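You operate a simulated robot arm through the tools that you are given. There is no shell and no other tool.

The job below is to be done with a simulated robot arm. You get a single attempt, and the scene is never put back.

## Task
Bring the bench damper to 3 bar: pump if low, bleed if high.
Fine: within 0.3 bar; open its valve first, shut it after, then leave the air bleed open.

Only the result counts: the job must be done as asked and must still hold three seconds after the hand-in. Knocking over, shifting, dropping, spilling or breaking anything else fails it.

## Robot
A 7-joint arm with a two-finger parallel gripper, fixed in place. Base frame: the origin is at the foot of the arm, x ahead of it, y to its left, z up. Units: cm, rad, N and s.
Its first joint turns from -2.897 to 2.897 rad. Payload 4.4 kg.
The tool frame sits at the grasp point between the pads (the TCP): z along the fingers, y along the line on which they close. The tips reach 2.3 cm beyond it. Largest opening 9.4 cm; finger width 3.8, thickness 1; the body of the gripper, 5.4 by 9.6 cm, starts 3.9 cm behind the TCP.
Orientation is told as [roll, pitch, yaw] about the base's x, y, z axes, in that order, counted from this pose: with the fingers straight down and closing along the base's y, the tool's x points along the base's -x, its y along +y and its z along -z.

## Interface
- The arm moves only by the tool play_rows. Its argument "plan" is a list of rows, each an object of numbers (a shift or turn left out is 0, a gripper value left out holds the last): "dx", "dy", "dz": the shift along the base's x, y, z in cm; "ax", "ay", "az": the turn, a rotation vector about the base's x, y, z in rad. In form: [{"dx": .., "dy": .., "dz": .., "ax": .., "ay": .., "az": ..}, ...]. A call has 1 to 20 rows; each row shifts and turns the commanded pose from where the row before left it. "claw" is the finger opening in cm, from 0 to 9.4, set as the call begins (left out, the last holds). Each row takes 0.2 s and may step no farther than 5 cm and 0.15 rad from the row before; otherwise, or with a gripper value out of range, the whole call is refused. Where a pose cannot be reached the arm comes as near as it can. A force on the tool above 40 N (or 10 N above the force at the start of the call, whichever is more), or a blocked arm, ends the call early, and 0.2 s more pass. The fingers move at their own pace (about 7.2 cm/s each) and stop on an object; they squeeze with about 40 N. The grip force told is the motor's: it shows also when the fingers shut on nothing. Time passes only in rows, and 0.2 s behind the last, so rows that do not move let the fingers close. It gives the time, the measured TCP pose, the force on the tool (base axes), the opening and the grip force at its end, in the units of the frame above (readings bear some noise), with the torque about the TCP (base axes, N m) and any sound that the robot's microphone picked up.
- Cameras (640 x 400 px; columns grow to the right, rows downward): "scene" is fixed at [22.57, 50.59, 164.48]; the picture's right is [-0.62, -0.79, 0.00], its down [-0.43, 0.34, -0.84] and it looks along [0.66, -0.52, -0.55] (base axes); focal length 214 px, centre (320, 200). "wrist" rides on the gripper at [8.6, 1.6, -7.4] in the tool frame; the picture's right is [-0.18, 0.98, 0.00], its down [-0.58, -0.11, -0.81] and it looks along [-0.79, -0.15, 0.59] (tool axes); focal length 243 px, centre (320, 200). There is no depth. A picture from a camera that has moved, and an enlarged one, comes with that camera's place and axes in the base frame and with its lens. The place of the scene camera against the robot may be out by one fixed shift of up to 1.2 cm in any direction.
- get_image(camera): a new picture of that camera. The clock stands still meanwhile.
- close_up(camera, box): a new picture of the part [left, top, right, bottom] of that camera's present view, enlarged. The clock stands still meanwhile.
- hand_in(): hands the job in; it is judged then, once.

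Nothing tells you positions but the pictures and the camera data. Unless the task says otherwise, let go and move clear before handing in.

The tools are called after ">>>" as name(argument=value, ...) on one line, values as JSON. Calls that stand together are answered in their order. play_rows: Moves the arm, as the interface text tells. Its arguments: {"type":"object","properties":{"plan":{"type":"array","items":{"type":"object","properties":{"dx":{"type":"number"},"dy":{"type":"number"},"dz":{"type":"number"},"ax":{"type":"number"},"ay":{"type":"number"},"az":{"type":"number"}}}},"claw":{"type":"number"}},"required":["plan"]} The other tools are called the same way: get_image (camera) takes a picture; close_up (camera, box) takes an enlarged picture of a part of a camera's view; hand_in () hands the job in.

At the start:

```text
time: 0.0
tool_pos: [61.6, 17.1, 120.67]
tool_rot: [-0.001, 0.002, 0.0]
ft_force: [0.0, 0.1, 0.1]
torque: [0.0, -0.01, 0.0]
grip_width: 9.39
finger_force: 0.1
```

scene: 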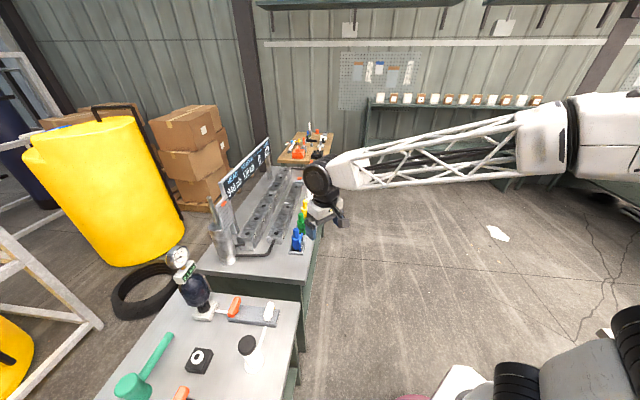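
wrist: 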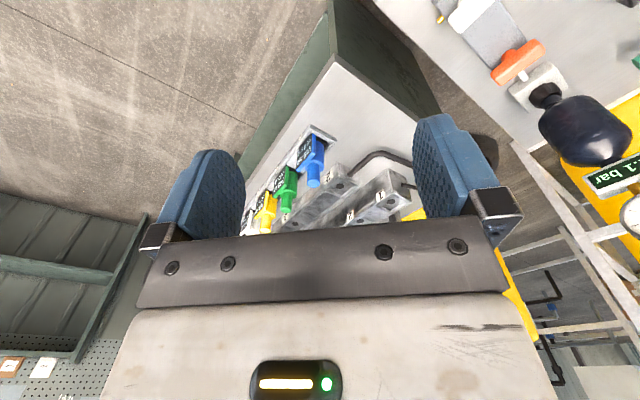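

I see two benches: the near one holds a damper (dark accumulator with a gauge), an orange-handled valve and probably a pump or bleed. I'll look closer before moving.

>>> close_up(camera="scene", box=[100, 230, 320, 400])

>>> close_up(camera="scene", box=[150, 235, 300, 335])

>>> close_up(camera="wrist", box=[430, 0, 640, 250])

>>> close_up(camera="scene", box=[190, 120, 350, 270])

```text
2.35 times, centred on (210, 315) of scene
camera zoom: at [22.57, 50.59, 164.48], right [-0.62, -0.79, 0.0], down [-0.43, 0.34, -0.84], along [0.66, -0.52, -0.55], focal length 505 px, centre (579, -71)
```

zoom: 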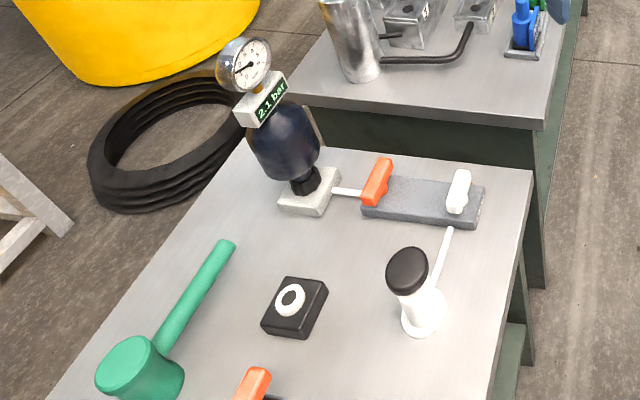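

```text
4.00 times, centred on (225, 285) of scene
camera zoom: at [22.57, 50.59, 164.48], right [-0.62, -0.79, 0.0], down [-0.43, 0.34, -0.84], along [0.66, -0.52, -0.55], focal length 858 px, centre (700, -140)
```

zoom: 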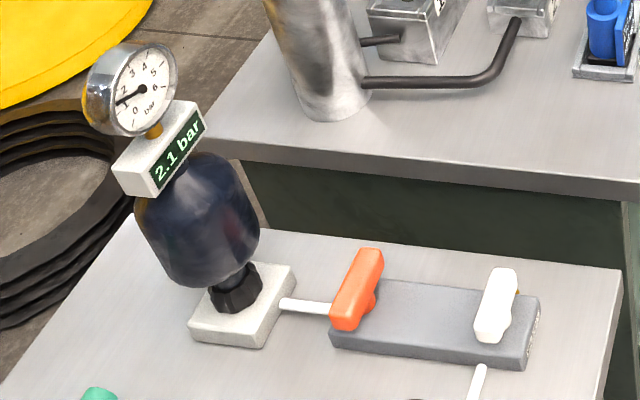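

```text
1.60 times, centred on (535, 125) of wrist
camera zoom: at [52.94, 18.88, 128.11], right [0.18, 0.98, 0.0], down [0.58, -0.11, 0.81], along [0.79, -0.15, -0.59], focal length 388 px, centre (-24, 320)
```

zoom: 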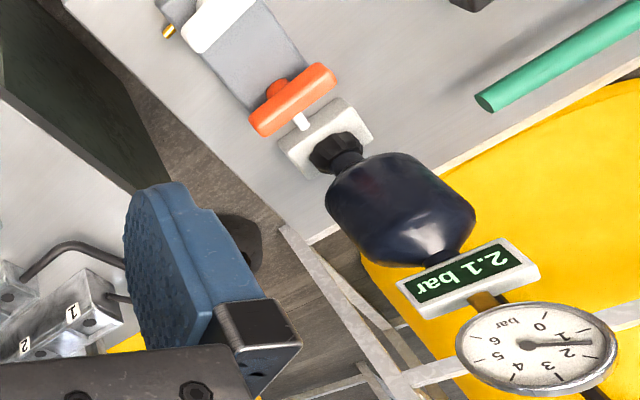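

```text
2.67 times, centred on (270, 195) of scene
camera zoom: at [22.57, 50.59, 164.48], right [-0.62, -0.79, 0.0], down [-0.43, 0.34, -0.84], along [0.66, -0.52, -0.55], focal length 572 px, centre (453, 213)
```

zoom: 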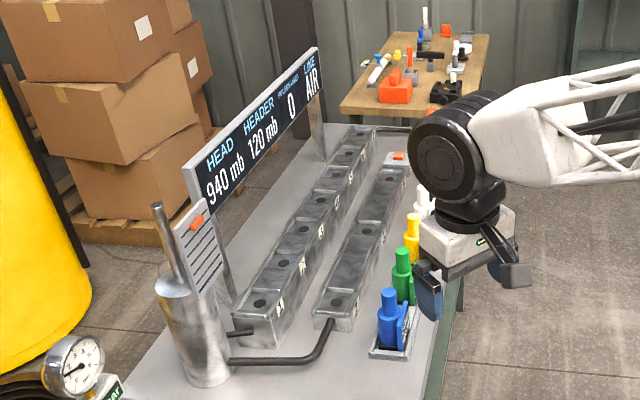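

The display reads 2.1 bar, so the damper needs pumping. I take the near bench top to be around z≈78, with the orange valve near (81,48) and a white lever near (71,37). I'll turn the wrist camera toward the bench to get a better look.

>>> play_rows(plan=[{"az": 0.15, "dx": -2}, {"az": 0.15, "dx": -2}, {"az": 0.15, "dx": -2}, {"az": 0.15, "dx": -2}, {"az": 0.15, "dx": -2}, {"az": 0.15}, {"az": 0.15}, {"az": 0.15}])

>>> get_image(camera="wrist")

>>> get_image(camera="scene")

```text
time: 1.8
tool_pos: [51.55, 17.22, 120.62]
tool_rot: [0.0, -0.001, 1.2]
ft_force: [-0.8, 0.4, 1.0]
torque: [0.03, 0.0, 0.01]
grip_width: 9.39
finger_force: 0.2
```

```text
taken
camera wrist: at [46.95, 9.77, 128.11], right [-0.85, 0.53, 0.0], down [0.31, 0.5, 0.81], along [0.42, 0.69, -0.59], focal length 243 px, centre (320, 200)
```

wrist: 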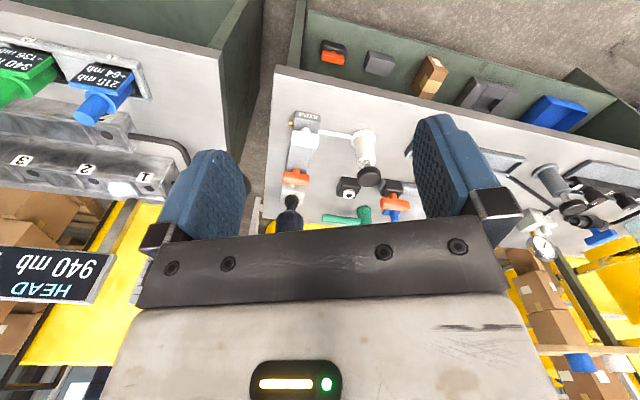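

```text
taken
```

scene: 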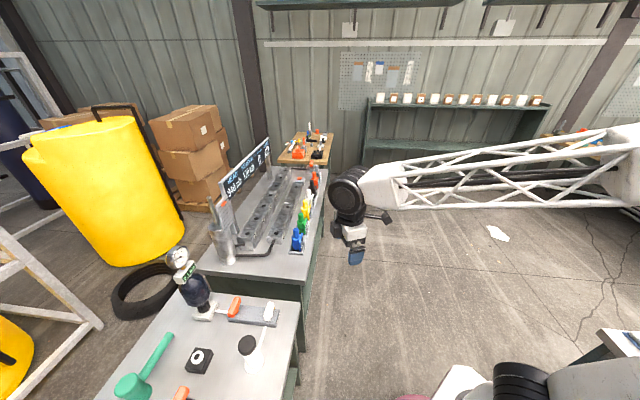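

>>> close_up(camera="wrist", box=[240, 80, 440, 240])

>>> close_up(camera="wrist", box=[440, 100, 640, 280])

>>> close_up(camera="wrist", box=[270, 90, 350, 150])

```text
2.50 times, centred on (340, 160) of wrist
camera zoom: at [46.95, 9.77, 128.11], right [-0.85, 0.53, 0.0], down [0.31, 0.5, 0.81], along [0.42, 0.69, -0.59], focal length 606 px, centre (270, 300)
```

zoom: 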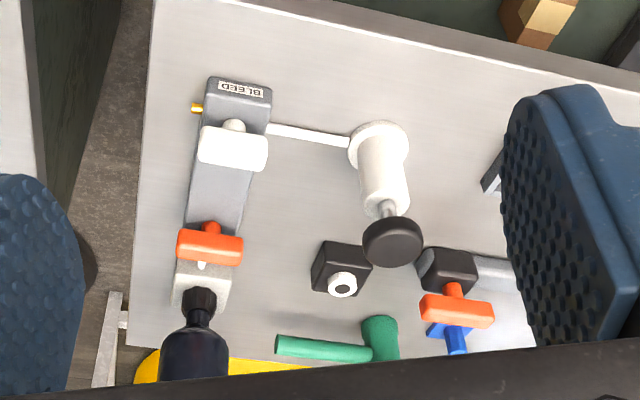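

```text
2.22 times, centred on (540, 190) of wrist
camera zoom: at [46.95, 9.77, 128.11], right [-0.85, 0.53, 0.0], down [0.31, 0.5, 0.81], along [0.42, 0.69, -0.59], focal length 539 px, centre (-169, 222)
```

zoom: 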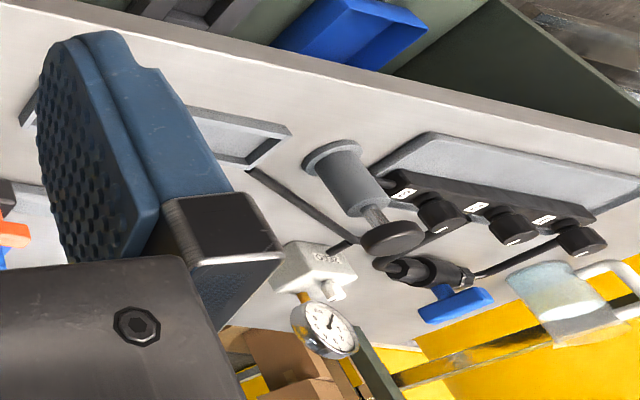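

```text
6.67 times, centred on (310, 120) of wrist
camera zoom: at [46.95, 9.77, 128.11], right [-0.85, 0.53, 0.0], down [0.31, 0.5, 0.81], along [0.42, 0.69, -0.59], focal length 1618 px, centre (387, 733)
```

zoom: 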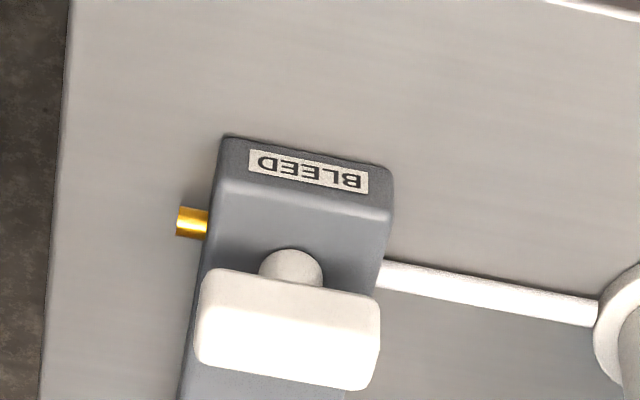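

The chain is now clear: white pump with a black palm knob, then a hose, then the block labelled BLEED with a white T-handle, then the orange T-handle valve, then the damper. I'll move to get closer views from other angles so I can triangulate and check the handle states.

>>> play_rows(plan=[{"dx": 3, "dy": 1.5, "dz": -2}, {"dx": 3, "dy": 1.5, "dz": -2}, {"dx": 3, "dy": 1.5, "dz": -2}, {"dx": 3, "dy": 1.5, "dz": -1}, {"dx": 3, "dy": 1.5, "az": 0.1}, {"dx": 3, "dy": 0, "az": 0.1}])

>>> get_image(camera="wrist")

>>> get_image(camera="scene")

```text
time: 3.2
tool_pos: [69.62, 24.66, 113.69]
tool_rot: [-0.001, 0.0, 1.399]
ft_force: [0.6, -1.0, -0.1]
torque: [0.02, -0.02, 0.01]
grip_width: 9.4
finger_force: 0.0
```

```text
taken
camera wrist: at [66.54, 16.5, 121.1], right [-0.94, 0.35, 0.0], down [0.21, 0.55, 0.81], along [0.28, 0.76, -0.59], focal length 243 px, centre (320, 200)
```

wrist: 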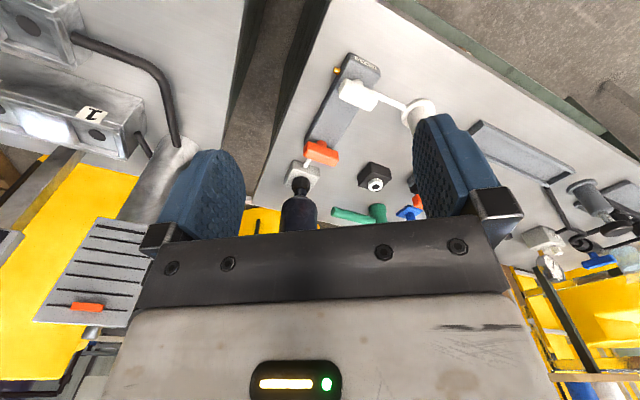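

```text
taken
```

scene: 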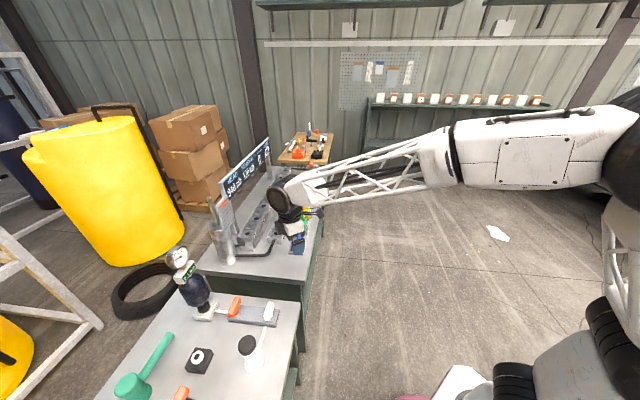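

>>> close_up(camera="wrist", box=[240, 30, 440, 230])

>>> close_up(camera="wrist", box=[270, 40, 390, 190])

>>> close_up(camera="scene", box=[210, 285, 300, 345])

>>> close_up(camera="scene", box=[200, 310, 300, 400])

```text
2.00 times, centred on (340, 130) of wrist
camera zoom: at [66.54, 16.5, 121.1], right [-0.94, 0.35, 0.0], down [0.21, 0.55, 0.81], along [0.28, 0.76, -0.59], focal length 485 px, centre (280, 340)
```

zoom: 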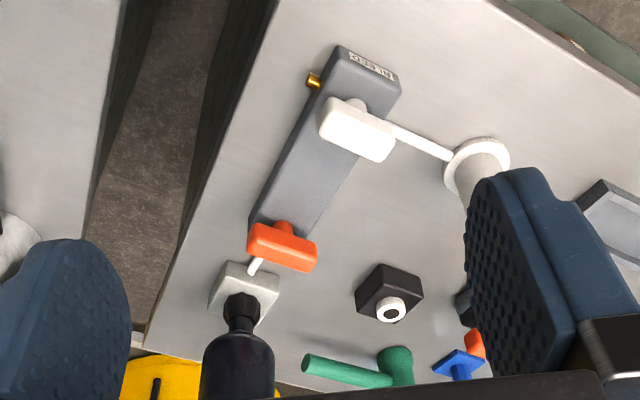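

```text
2.67 times, centred on (330, 115) of wrist
camera zoom: at [66.54, 16.5, 121.1], right [-0.94, 0.35, 0.0], down [0.21, 0.55, 0.81], along [0.28, 0.76, -0.59], focal length 647 px, centre (293, 427)
```

zoom: 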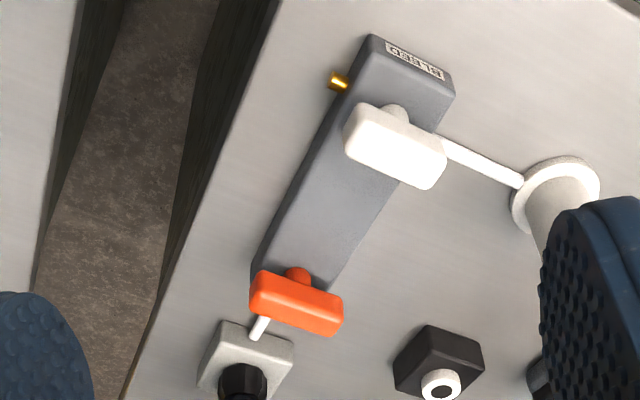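

```text
6.67 times, centred on (255, 315) of scene
camera zoom: at [22.57, 50.59, 164.48], right [-0.62, -0.79, 0.0], down [-0.43, 0.34, -0.84], along [0.66, -0.52, -0.55], focal length 1430 px, centre (753, -567)
```

zoom: 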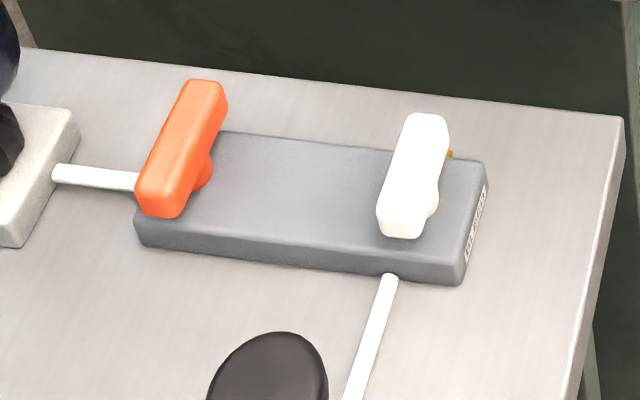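

```text
4.44 times, centred on (250, 355) of scene
camera zoom: at [22.57, 50.59, 164.48], right [-0.62, -0.79, 0.0], down [-0.43, 0.34, -0.84], along [0.66, -0.52, -0.55], focal length 953 px, centre (631, -489)
```

zoom: 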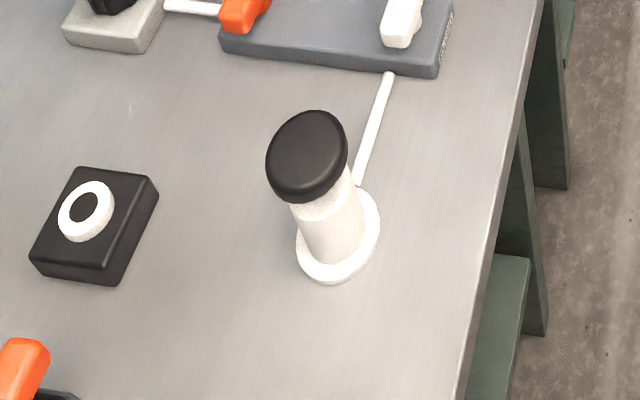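

Triangulating the views puts the white handle at about (68.2,37.7,86) and the orange handle at about (77.8,47.2,86). Both bars lie across the block, which runs along 45°. I'll read the gauge closely and check the pump knob.

>>> close_up(camera="scene", box=[165, 240, 215, 290])

>>> play_rows(plan=[{"dx": -3, "az": -0.13, "dz": -1}, {"dx": -3, "az": -0.13, "dz": -1}, {"dx": -3, "az": -0.13, "dz": -1}, {"dx": -3, "az": -0.13, "dz": -1}, {"dx": -3, "az": -0.13, "dz": -1}, {"dx": -2}])

>>> get_image(camera="wrist")

```text
8.00 times, centred on (190, 265) of scene
camera zoom: at [22.57, 50.59, 164.48], right [-0.62, -0.79, 0.0], down [-0.43, 0.34, -0.84], along [0.66, -0.52, -0.55], focal length 1716 px, centre (1360, -320)
```

zoom: 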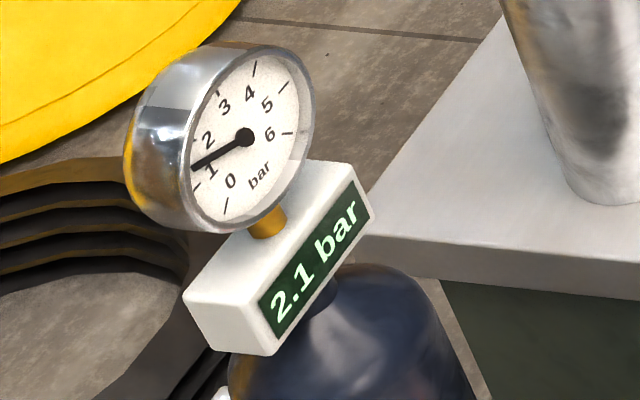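

```text
time: 4.6
tool_pos: [52.59, 24.72, 108.63]
tool_rot: [0.0, 0.0, 0.748]
ft_force: [-1.0, 0.1, 0.2]
torque: [-0.02, -0.02, -0.01]
grip_width: 9.41
finger_force: 0.0
```

```text
taken
camera wrist: at [45.08, 20.06, 116.1], right [-0.53, 0.85, 0.0], down [0.5, 0.32, 0.81], along [0.68, 0.43, -0.59], focal length 243 px, centre (320, 200)
```

wrist: 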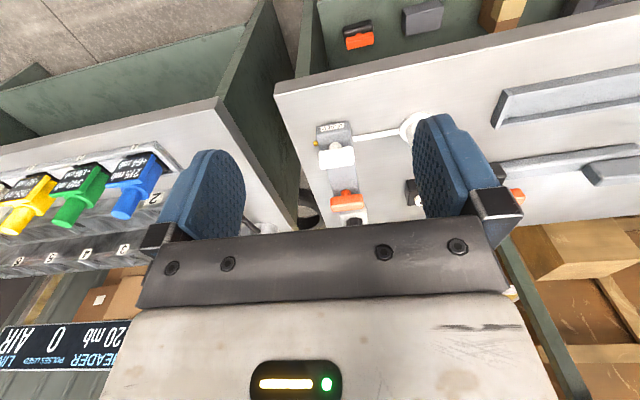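

The digital display says 2.1 but the dial needle seems lower, so I'll zoom in on the dial to see whether the two agree.

>>> close_up(camera="scene", box=[172, 243, 208, 269])

>>> close_up(camera="wrist", box=[300, 100, 440, 230])

>>> close_up(camera="wrist", box=[300, 110, 380, 170])

```text
15.38 times, centred on (190, 256) of scene
camera zoom: at [22.57, 50.59, 164.48], right [-0.62, -0.79, 0.0], down [-0.43, 0.34, -0.84], along [0.66, -0.52, -0.55], focal length 3300 px, centre (2320, -662)
```

zoom: 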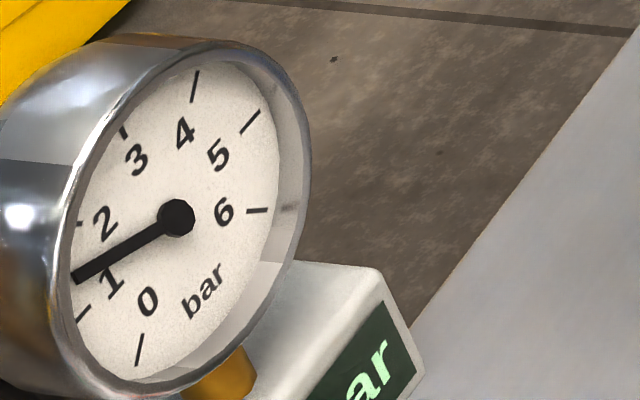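

```text
3.08 times, centred on (370, 165) of wrist
camera zoom: at [45.08, 20.06, 116.1], right [-0.53, 0.85, 0.0], down [0.5, 0.32, 0.81], along [0.68, 0.43, -0.59], focal length 746 px, centre (166, 308)
```

zoom: 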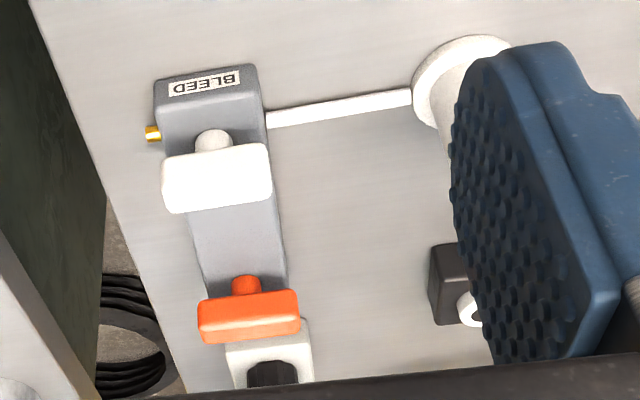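

```text
6.67 times, centred on (340, 140) of wrist
camera zoom: at [45.08, 20.06, 116.1], right [-0.53, 0.85, 0.0], down [0.5, 0.32, 0.81], along [0.68, 0.43, -0.59], focal length 1618 px, centre (187, 600)
```

zoom: 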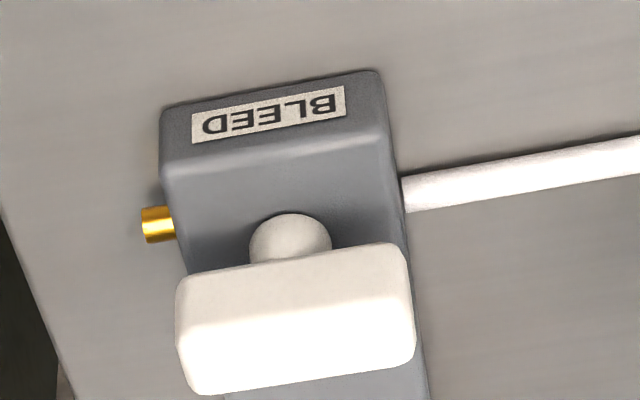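

The dial reads about 1.5 while the display says 2.1, so I'll have to work out which is right. There is also another station further along the bench, and I want to look at it before deciding which device is the damper.

>>> play_rows(plan=[{"dx": -2, "dy": 2, "az": 0.14, "dz": 1}, {"dx": -2, "dy": 2, "az": 0.14, "dz": 1}, {"dx": -2, "dy": 2, "az": 0.14, "dz": 1}, {"dx": -2, "az": 0.14, "dz": 1}, {"dx": -2, "az": 0.14, "dz": 1}, {"az": 0.14}, {"az": 0.14}, {"az": 0.14}])

>>> get_image(camera="wrist")

```text
time: 6.4
tool_pos: [42.57, 30.73, 113.67]
tool_rot: [0.0, -0.001, 1.873]
ft_force: [0.3, -0.6, 1.0]
torque: [-0.01, 0.0, -0.04]
grip_width: 9.41
finger_force: 0.0
```

```text
taken
camera wrist: at [43.59, 22.01, 121.13], right [-0.99, -0.11, 0.0], down [-0.07, 0.59, 0.81], along [-0.09, 0.8, -0.59], focal length 243 px, centre (320, 200)
```

wrist: 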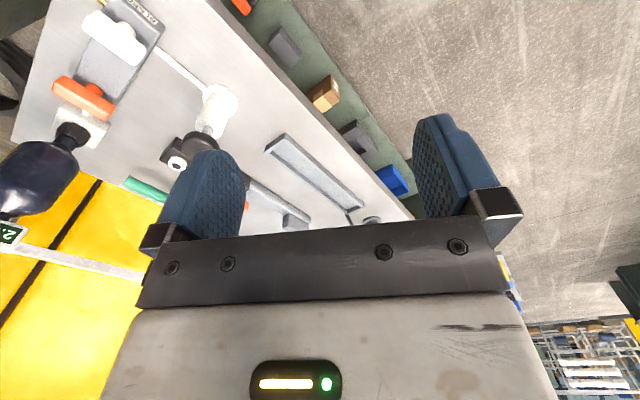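

>>> close_up(camera="wrist", box=[120, 40, 280, 200])

>>> close_up(camera="wrist", box=[20, 0, 180, 150])

```text
2.50 times, centred on (200, 120) of wrist
camera zoom: at [43.59, 22.01, 121.13], right [-0.99, -0.11, 0.0], down [-0.07, 0.59, 0.81], along [-0.09, 0.8, -0.59], focal length 606 px, centre (620, 400)
```

zoom: 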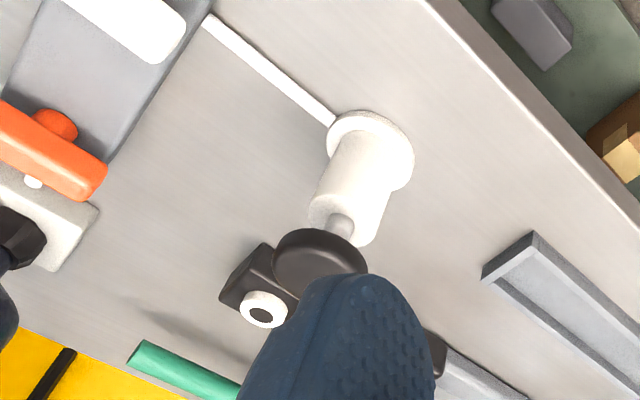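

```text
2.67 times, centred on (100, 75) of wrist
camera zoom: at [43.59, 22.01, 121.13], right [-0.99, -0.11, 0.0], down [-0.07, 0.59, 0.81], along [-0.09, 0.8, -0.59], focal length 647 px, centre (907, 533)
```

zoom: 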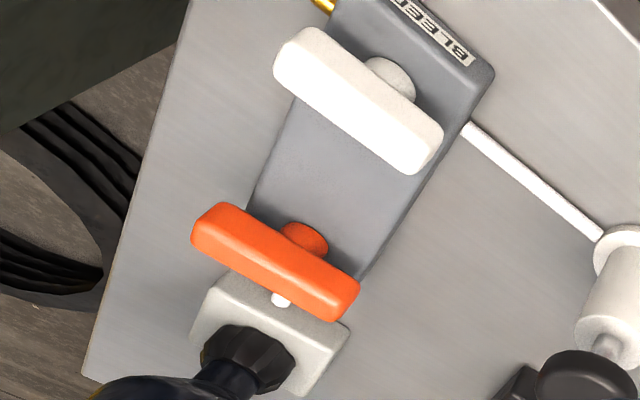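

The other station lies around (9,106), out of reach and unrelated, so the damper showing "2.1 bar" is the target. The pump axis is near (58.9,48.9) with its knob at z≈92.5, and the bench is at z≈80. Next I'll line up above the orange valve handle with the fingers straddling its bar.

>>> play_rows(plan=[{"dx": 1.8, "dy": 0.7, "az": -0.1477}, {"dx": 1.8, "dy": 0.7, "az": -0.1477}, {"dx": 1.8, "dy": 0.7, "az": -0.1477}, {"dx": 1.8, "dy": 0.7, "az": -0.1477}, {"dx": 1.8, "dy": 0.7, "az": -0.1477}, {"dx": 1.8, "dy": 0.7, "az": -0.1477}, {"dx": 1.8, "dy": 0.7, "az": -0.1477}, {"dx": 1.8, "dy": 0.7, "az": -0.1477}, {"dx": 1.8, "dy": 0.7, "az": -0.1477}, {"dx": 1.8, "dy": 0.7, "az": -0.1477}, {"dx": 1.8, "dy": 0.7, "az": -0.1477}, {"dx": 1.8, "dy": 0.7, "az": -0.1477}, {"dx": 1.8, "dy": 0.7, "az": -0.1477}, {"dx": 1.8, "dy": 0.7, "az": -0.1477}, {"dx": 1.8, "dy": 0.7, "az": -0.1477}, {"dx": 1.8, "dy": 0.7, "az": -0.1477}, {"dx": 1.8, "dy": 0.7, "az": -0.1477}, {"dx": 1.8, "dy": 0.7, "az": -0.1477}], claw=5.5)

>>> get_image(camera="wrist")

>>> get_image(camera="scene")

```text
time: 10.2
tool_pos: [74.98, 43.27, 113.59]
tool_rot: [0.0, -0.001, -0.793]
ft_force: [-0.2, 0.3, -0.2]
torque: [0.0, 0.02, 0.02]
grip_width: 5.49
finger_force: 0.1
```

```text
taken
camera wrist: at [70.08, 50.59, 121.1], right [0.83, 0.56, 0.0], down [0.33, -0.49, 0.81], along [0.45, -0.67, -0.59], focal length 243 px, centre (320, 200)
```

wrist: 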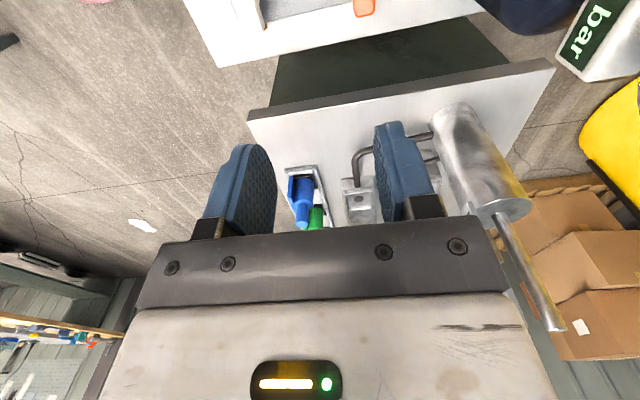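

```text
taken
```

scene: 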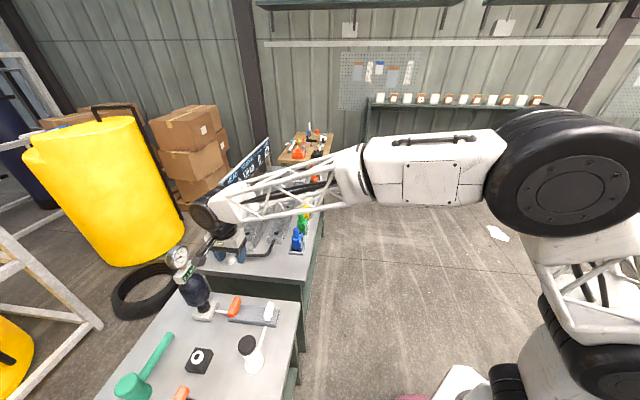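

>>> play_rows(plan=[{"dx": 1.4, "dy": 1.95, "dz": -3}, {"dx": 1.4, "dy": 1.95, "dz": -3}, {"dz": -4}, {"dz": -4}, {"dz": -3}])

>>> get_image(camera="wrist")

>>> close_up(camera="scene", box=[160, 200, 320, 340])

```text
time: 11.4
tool_pos: [77.88, 47.21, 96.61]
tool_rot: [0.001, 0.0, -0.788]
ft_force: [-0.5, -0.2, 0.1]
torque: [0.02, -0.01, 0.02]
grip_width: 5.49
finger_force: 0.1
```

```text
taken
camera wrist: at [72.88, 54.56, 104.06], right [0.83, 0.56, 0.0], down [0.33, -0.49, 0.81], along [0.45, -0.67, -0.59], focal length 243 px, centre (320, 200)
```

wrist: 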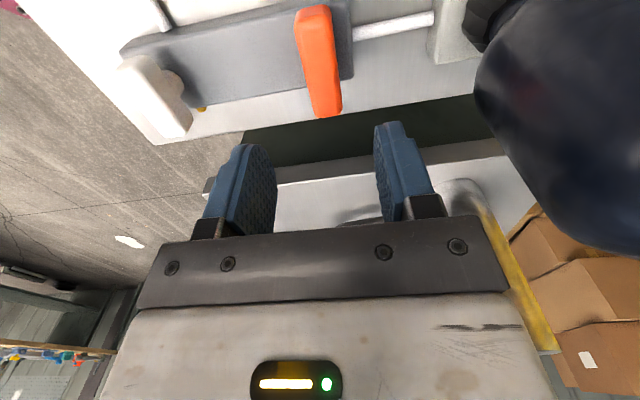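

```text
2.86 times, centred on (240, 270) of scene
camera zoom: at [22.57, 50.59, 164.48], right [-0.62, -0.79, 0.0], down [-0.43, 0.34, -0.84], along [0.66, -0.52, -0.55], focal length 613 px, centre (549, 0)
```

zoom: 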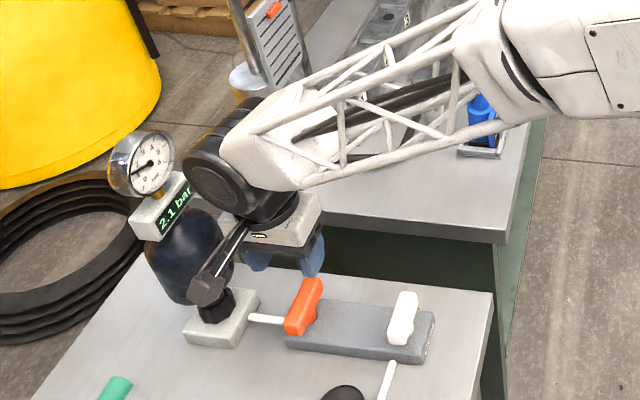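

The handle projects where I expected and the fingers are centred on it. I'll descend to the bar while watching the force.

>>> play_rows(plan=[{"dz": -3}, {"dz": -3}, {"dz": -2}, {"dz": -1.2}, {"dz": -1.0}])

>>> get_image(camera="wrist")

>>> close_up(camera="scene", box=[160, 200, 320, 340])

```text
time: 12.6
tool_pos: [77.81, 47.1, 86.48]
tool_rot: [0.0, 0.0, -0.789]
ft_force: [-0.4, -0.4, -0.7]
torque: [-0.01, 0.0, 0.03]
grip_width: 5.5
finger_force: 0.1
```

```text
taken
camera wrist: at [72.86, 54.52, 93.84], right [0.83, 0.56, 0.0], down [0.33, -0.49, 0.81], along [0.45, -0.67, -0.59], focal length 243 px, centre (320, 200)
```

wrist: 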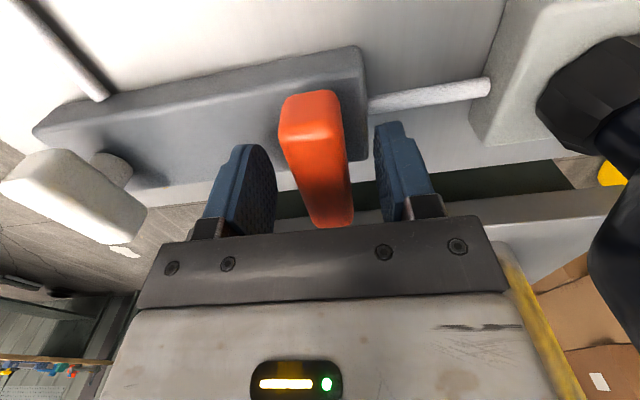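

```text
2.86 times, centred on (240, 270) of scene
camera zoom: at [22.57, 50.59, 164.48], right [-0.62, -0.79, 0.0], down [-0.43, 0.34, -0.84], along [0.66, -0.52, -0.55], focal length 613 px, centre (549, 0)
```

zoom: 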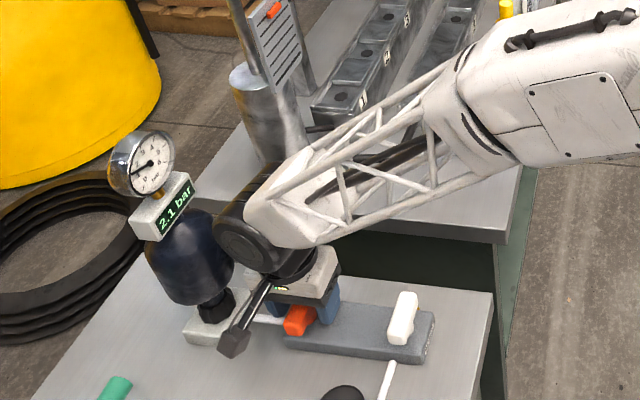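

>>> play_rows(plan=[{}, {}, {}, {}], claw=0.5)

>>> play_rows(plan=[{"az": 0.05}, {"az": 0.05}])

```text
time: 13.2
tool_pos: [77.87, 47.19, 86.27]
tool_rot: [0.002, 0.001, -0.787]
ft_force: [12.6, 11.5, -8.3]
torque: [-0.31, 0.81, 0.15]
grip_width: 2.4
finger_force: 45.4
stopped in row 2: the force on the tool passed its limit at 48 N (the readings are from after the stop); the commanded pose is now the measured one
```

```text
time: 13.8
tool_pos: [78.0, 47.36, 86.34]
tool_rot: [0.003, 0.0, -0.688]
ft_force: [26.6, 20.7, -13.3]
torque: [-0.35, 0.52, -0.11]
grip_width: 2.4
finger_force: 45.0
```

The grip has closed on the bar at 2.4 cm with a sideways load along the block. The bar centre is therefore a little further along +x+y, so I'll shift to relieve that before turning.

>>> play_rows(plan=[{"dx": 0.2, "dy": 0.18}, {}])

```text
time: 14.5
tool_pos: [77.99, 47.23, 86.42]
tool_rot: [-0.002, 0.001, -0.687]
ft_force: [-13.1, -7.7, 8.6]
torque: [-0.21, -0.21, 0.0]
grip_width: 2.39
finger_force: 45.3
stopped in row 2: the force on the tool passed its limit at 50 N (the readings are from after the stop); the commanded pose is now the measured one
```

>>> play_rows(plan=[{"az": 0.06}, {"az": 0.06}, {"az": 0.06}])

>>> close_up(camera="scene", box=[160, 230, 300, 340])

>>> get_image(camera="wrist")

```text
time: 15.3
tool_pos: [77.84, 47.25, 86.36]
tool_rot: [0.0, 0.0, -0.508]
ft_force: [-12.3, -6.1, 11.0]
torque: [0.54, 0.92, 0.0]
grip_width: 2.39
finger_force: 45.3
```

```text
3.64 times, centred on (230, 285) of scene
camera zoom: at [22.57, 50.59, 164.48], right [-0.62, -0.79, 0.0], down [-0.43, 0.34, -0.84], along [0.66, -0.52, -0.55], focal length 780 px, centre (647, -109)
```

zoom: 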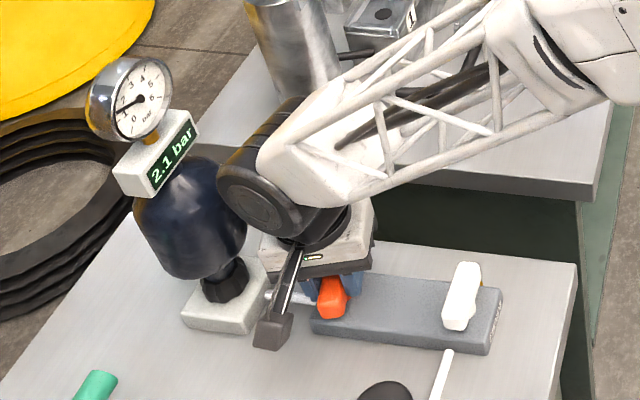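

```text
taken
camera wrist: at [71.21, 53.04, 93.84], right [0.64, 0.77, 0.0], down [0.46, -0.38, 0.81], along [0.62, -0.52, -0.59], focal length 243 px, centre (320, 200)
```

wrist: 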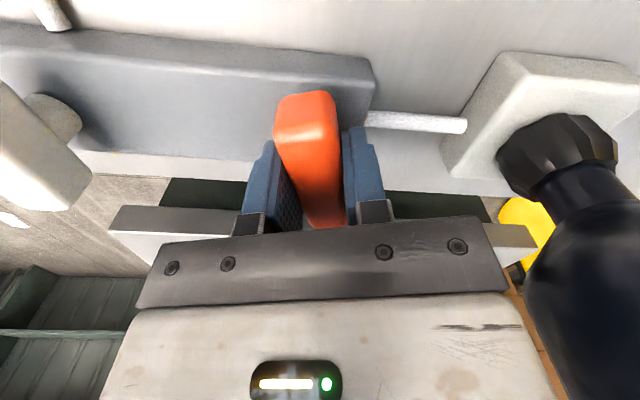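

The handle is turning counter-clockwise with the gripper and almost no resistance, so I'll continue.

>>> play_rows(plan=[{"az": 0.08}, {"az": 0.08}, {"az": 0.08}, {"az": 0.08}, {"az": 0.08}])

>>> close_up(camera="scene", box=[160, 230, 300, 340])

```text
time: 16.5
tool_pos: [77.97, 47.45, 86.43]
tool_rot: [-0.001, 0.001, -0.109]
ft_force: [1.8, 19.0, 2.8]
torque: [0.5, 1.27, -0.06]
grip_width: 2.39
finger_force: 45.0
```

```text
3.64 times, centred on (230, 285) of scene
camera zoom: at [22.57, 50.59, 164.48], right [-0.62, -0.79, 0.0], down [-0.43, 0.34, -0.84], along [0.66, -0.52, -0.55], focal length 780 px, centre (647, -109)
```

zoom: 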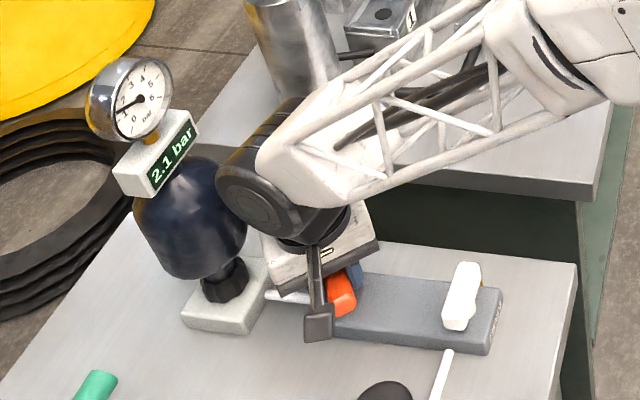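

>>> play_rows(plan=[{"az": 0.08, "dy": 0.04}, {"az": 0.08, "dy": 0.03}, {"az": 0.08, "dy": 0.03}, {"az": 0.08}, {"az": 0.08}])

>>> close_up(camera="scene", box=[160, 230, 300, 340])

```text
time: 17.7
tool_pos: [77.89, 47.34, 86.37]
tool_rot: [0.001, 0.0, 0.294]
ft_force: [-0.3, 18.3, 10.8]
torque: [0.09, 0.24, -0.05]
grip_width: 2.38
finger_force: 45.3
```

```text
3.64 times, centred on (230, 285) of scene
camera zoom: at [22.57, 50.59, 164.48], right [-0.62, -0.79, 0.0], down [-0.43, 0.34, -0.84], along [0.66, -0.52, -0.55], focal length 780 px, centre (647, -109)
```

zoom: 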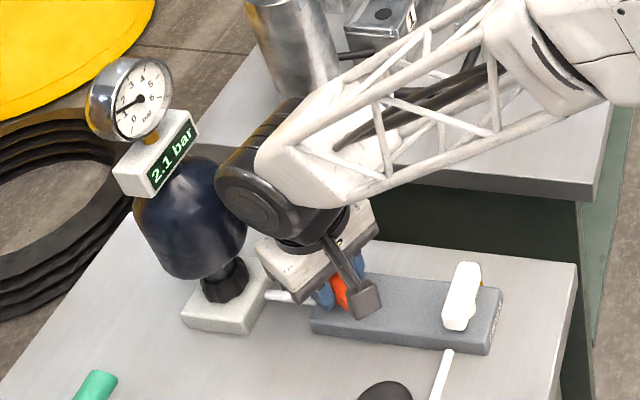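

>>> play_rows(plan=[{"az": 0.08, "dy": 0.03}, {"az": 0.08, "dy": 0.03}, {"az": 0.08, "dy": 0.03}, {"az": 0.08}, {"az": 0.08}, {"az": 0.08}])

>>> close_up(camera="scene", box=[160, 230, 300, 340])

>>> get_image(camera="wrist")

```text
time: 19.1
tool_pos: [77.92, 47.52, 86.26]
tool_rot: [0.0, -0.002, 0.771]
ft_force: [-16.4, 15.2, 19.3]
torque: [0.9, -0.44, 0.03]
grip_width: 2.39
finger_force: 44.7
```

```text
3.64 times, centred on (230, 285) of scene
camera zoom: at [22.57, 50.59, 164.48], right [-0.62, -0.79, 0.0], down [-0.43, 0.34, -0.84], along [0.66, -0.52, -0.55], focal length 780 px, centre (647, -109)
```

zoom: 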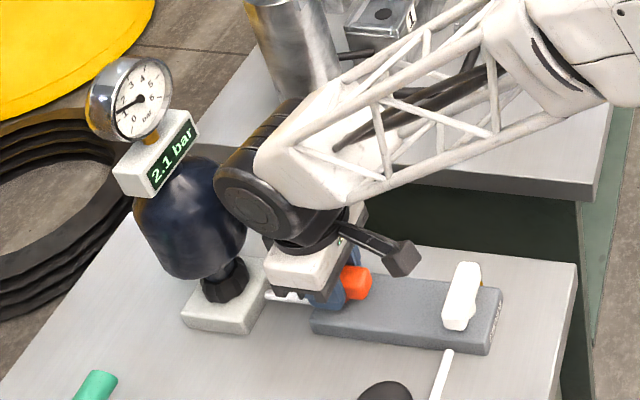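

```text
taken
camera wrist: at [70.62, 42.77, 93.84], right [-0.55, 0.83, 0.0], down [0.49, 0.33, 0.81], along [0.67, 0.45, -0.59], focal length 243 px, centre (320, 200)
```

wrist: 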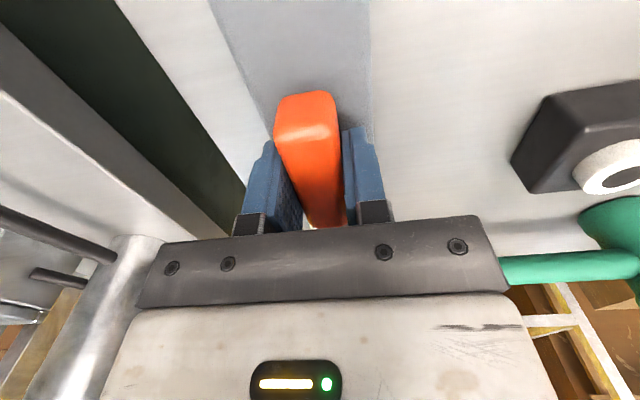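

The handle is now along the block and the reading still holds at 2.1 with no hiss. I'll nudge a little further to find the end stop.

>>> play_rows(plan=[{"dx": -0.06, "dy": 0.06, "dz": 0.05}, {"az": 0.03}, {"az": 0.03}])

```text
time: 19.9
tool_pos: [77.96, 47.45, 86.38]
tool_rot: [0.0, 0.0, 0.832]
ft_force: [-0.9, 10.1, 7.2]
torque: [0.49, -0.34, -2.21]
grip_width: 2.45
finger_force: 44.8
```

The end stop is felt, so the valve is open and the bleed must currently be shut because pressure is steady. I'll release the handle and go up.

>>> play_rows(plan=[{"az": -0.04}, {"az": -0.01}])

>>> play_rows(plan=[{}, {}, {"dz": 1}, {"dz": 3}, {"dz": 4}, {"dz": 4}, {"dz": 4}], claw=5.5)

>>> close_up(camera="scene", box=[160, 230, 300, 340])

>>> get_image(camera="wrist")

```text
time: 20.5
tool_pos: [77.93, 47.65, 86.41]
tool_rot: [-0.003, 0.003, 0.78]
ft_force: [3.1, 0.7, 2.5]
torque: [-0.09, -0.17, 0.01]
grip_width: 2.4
finger_force: 44.7
```

```text
time: 22.1
tool_pos: [77.83, 47.58, 102.5]
tool_rot: [0.001, 0.002, 0.781]
ft_force: [-0.3, 0.2, 0.1]
torque: [0.01, -0.01, -0.01]
grip_width: 5.49
finger_force: 0.0
```

```text
3.64 times, centred on (230, 285) of scene
camera zoom: at [22.57, 50.59, 164.48], right [-0.62, -0.79, 0.0], down [-0.43, 0.34, -0.84], along [0.66, -0.52, -0.55], focal length 780 px, centre (647, -109)
```

zoom: 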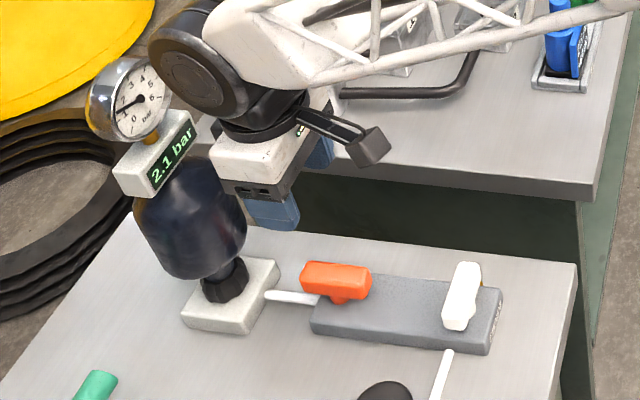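

```text
taken
camera wrist: at [70.62, 42.78, 109.85], right [-0.56, 0.83, 0.0], down [0.49, 0.33, 0.81], along [0.67, 0.45, -0.59], focal length 243 px, centre (320, 200)
```

wrist: 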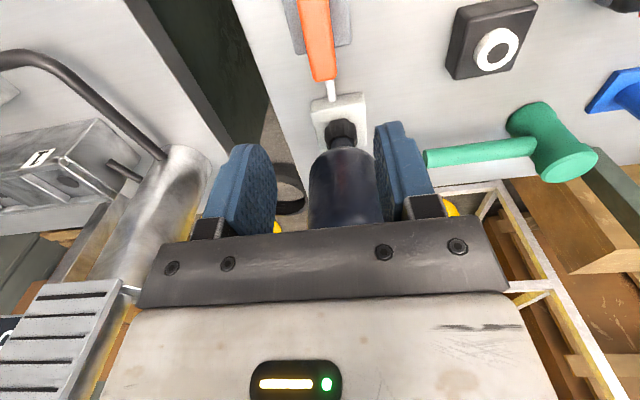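

Valve handle confirmed along the block and the display still says 2.1. Now I'll move to the pump knob to look at it closely.

>>> play_rows(plan=[{"dx": -3, "dz": 2}, {"dx": -4, "dz": 2}, {"dx": -4}, {"dx": -4, "dy": 0.6}, {"dx": -3.9, "dy": 0.7}], claw=9)

>>> get_image(camera="wrist")

>>> close_up(camera="scene", box=[160, 230, 320, 390])

```text
time: 23.3
tool_pos: [58.86, 48.94, 106.3]
tool_rot: [-0.002, 0.002, 0.78]
ft_force: [0.3, 0.6, 0.0]
torque: [-0.03, -0.01, -0.01]
grip_width: 9.01
finger_force: 0.1
```

```text
taken
camera wrist: at [51.67, 44.13, 113.82], right [-0.56, 0.83, 0.0], down [0.49, 0.33, 0.81], along [0.67, 0.45, -0.59], focal length 243 px, centre (320, 200)
```

wrist: 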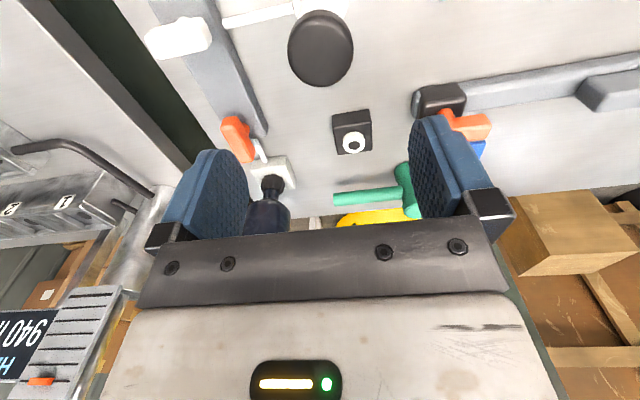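

```text
2.50 times, centred on (240, 310) of scene
camera zoom: at [22.57, 50.59, 164.48], right [-0.62, -0.79, 0.0], down [-0.43, 0.34, -0.84], along [0.66, -0.52, -0.55], focal length 536 px, centre (520, -75)
```

zoom: 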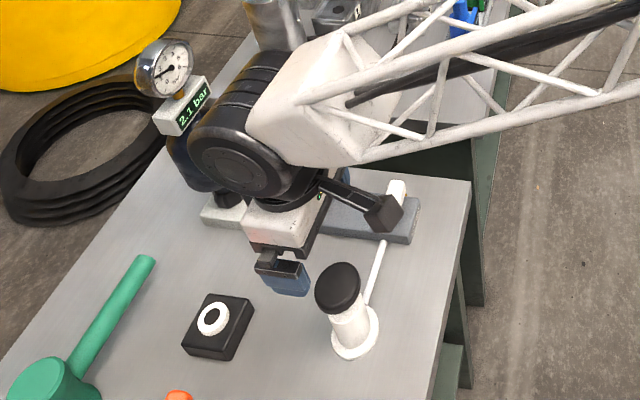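

The knob is centred under the tool at roughly (58.8,49.0). I'll close the fingers and press gently on it to learn how the pump behaves.

>>> play_rows(plan=[{"dz": -3}, {"dz": -3}, {"dz": -2}, {"dz": -1}], claw=0)

>>> play_rows(plan=[{"dz": -0.4}, {"dz": -0.4}, {"dz": -0.4}, {"dz": -0.4}])

>>> close_up(camera="scene", box=[160, 230, 320, 390])

```text
time: 24.3
tool_pos: [58.94, 48.8, 97.38]
tool_rot: [-0.001, -0.001, 0.78]
ft_force: [0.4, -0.7, -0.3]
torque: [-0.01, 0.01, -0.01]
grip_width: 0.0
finger_force: 39.8
```

```text
time: 25.3
tool_pos: [59.02, 48.9, 95.8]
tool_rot: [-0.002, 0.001, 0.781]
ft_force: [-0.3, 1.3, 0.0]
torque: [-0.01, 0.01, -0.02]
grip_width: 0.01
finger_force: 39.7
```

```text
2.50 times, centred on (240, 310) of scene
camera zoom: at [22.57, 50.59, 164.48], right [-0.62, -0.79, 0.0], down [-0.43, 0.34, -0.84], along [0.66, -0.52, -0.55], focal length 536 px, centre (520, -75)
```

zoom: 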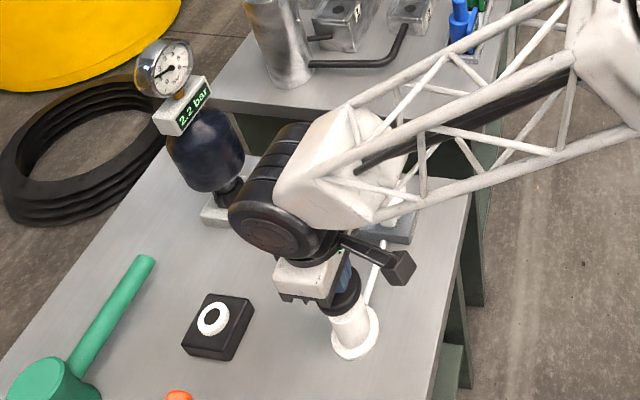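

>>> close_up(camera="scene", box=[172, 243, 222, 283])

>>> play_rows(plan=[{"dz": -0.4}, {"dz": -0.4}])

>>> close_up(camera="scene", box=[172, 243, 222, 283])

>>> get_image(camera="wrist")

```text
10.00 times, centred on (197, 263) of scene
camera zoom: at [22.57, 50.59, 164.48], right [-0.62, -0.79, 0.0], down [-0.43, 0.34, -0.84], along [0.66, -0.52, -0.55], focal length 2145 px, centre (1550, -430)
```

zoom: 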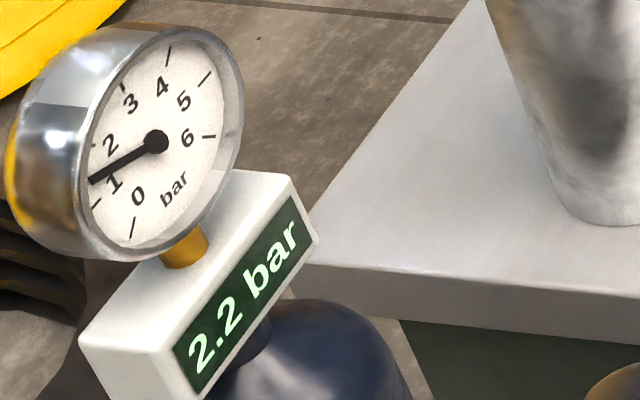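

```text
time: 25.9
tool_pos: [59.05, 48.84, 95.08]
tool_rot: [-0.002, -0.001, 0.781]
ft_force: [0.9, -2.0, 1.3]
torque: [-0.01, -0.03, -0.03]
grip_width: 0.0
finger_force: 40.0
```

```text
10.00 times, centred on (197, 263) of scene
camera zoom: at [22.57, 50.59, 164.48], right [-0.62, -0.79, 0.0], down [-0.43, 0.34, -0.84], along [0.66, -0.52, -0.55], focal length 2145 px, centre (1550, -430)
```

zoom: 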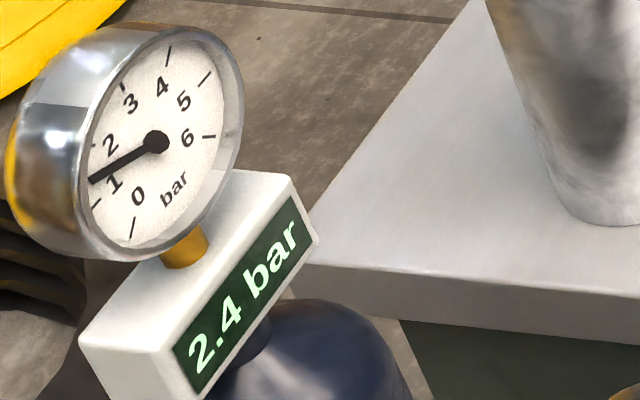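

```text
taken
camera wrist: at [51.74, 44.03, 102.48], right [-0.56, 0.83, 0.0], down [0.49, 0.33, 0.81], along [0.67, 0.45, -0.59], focal length 243 px, centre (320, 200)
```

wrist: 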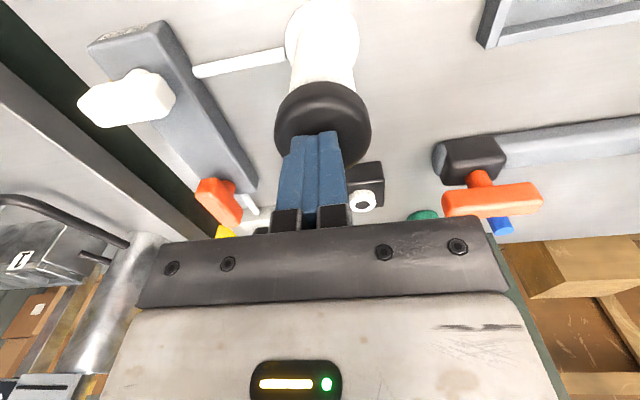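

The digital display rises as the knob goes down (now 2.4) while the dial needle stays stuck, so I trust the digital value. I'll push on in small steps.

>>> play_rows(plan=[{"dz": -0.4}, {"dz": -0.4}])

>>> close_up(camera="scene", box=[172, 243, 222, 283])

```text
time: 26.5
tool_pos: [59.01, 48.79, 94.27]
tool_rot: [-0.003, -0.001, 0.781]
ft_force: [0.2, -0.3, 1.0]
torque: [-0.01, -0.03, -0.03]
grip_width: 0.0
finger_force: 39.9
```

```text
10.00 times, centred on (197, 263) of scene
camera zoom: at [22.57, 50.59, 164.48], right [-0.62, -0.79, 0.0], down [-0.43, 0.34, -0.84], along [0.66, -0.52, -0.55], focal length 2145 px, centre (1550, -430)
```

zoom: 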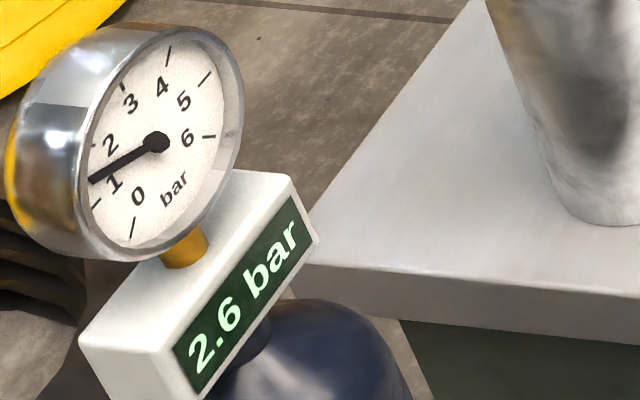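

>>> play_rows(plan=[{"dz": -0.4}, {"dz": -0.4}])

>>> close_up(camera="scene", box=[172, 243, 222, 283])

```text
time: 27.1
tool_pos: [58.88, 48.84, 93.66]
tool_rot: [-0.002, -0.003, 0.78]
ft_force: [-14.3, -7.1, 35.6]
torque: [-0.33, 0.48, -0.01]
grip_width: 0.01
finger_force: 39.9
```

```text
10.00 times, centred on (197, 263) of scene
camera zoom: at [22.57, 50.59, 164.48], right [-0.62, -0.79, 0.0], down [-0.43, 0.34, -0.84], along [0.66, -0.52, -0.55], focal length 2145 px, centre (1550, -430)
```

zoom: 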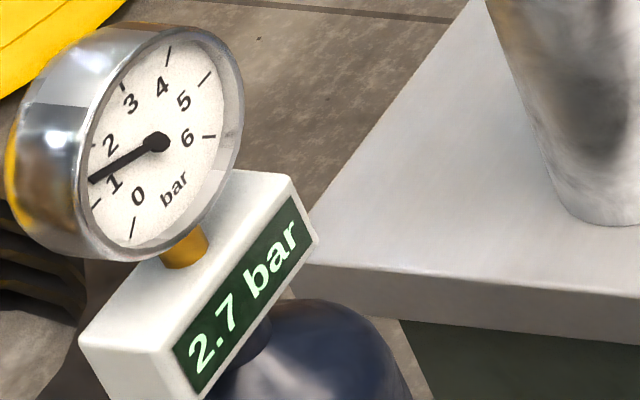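

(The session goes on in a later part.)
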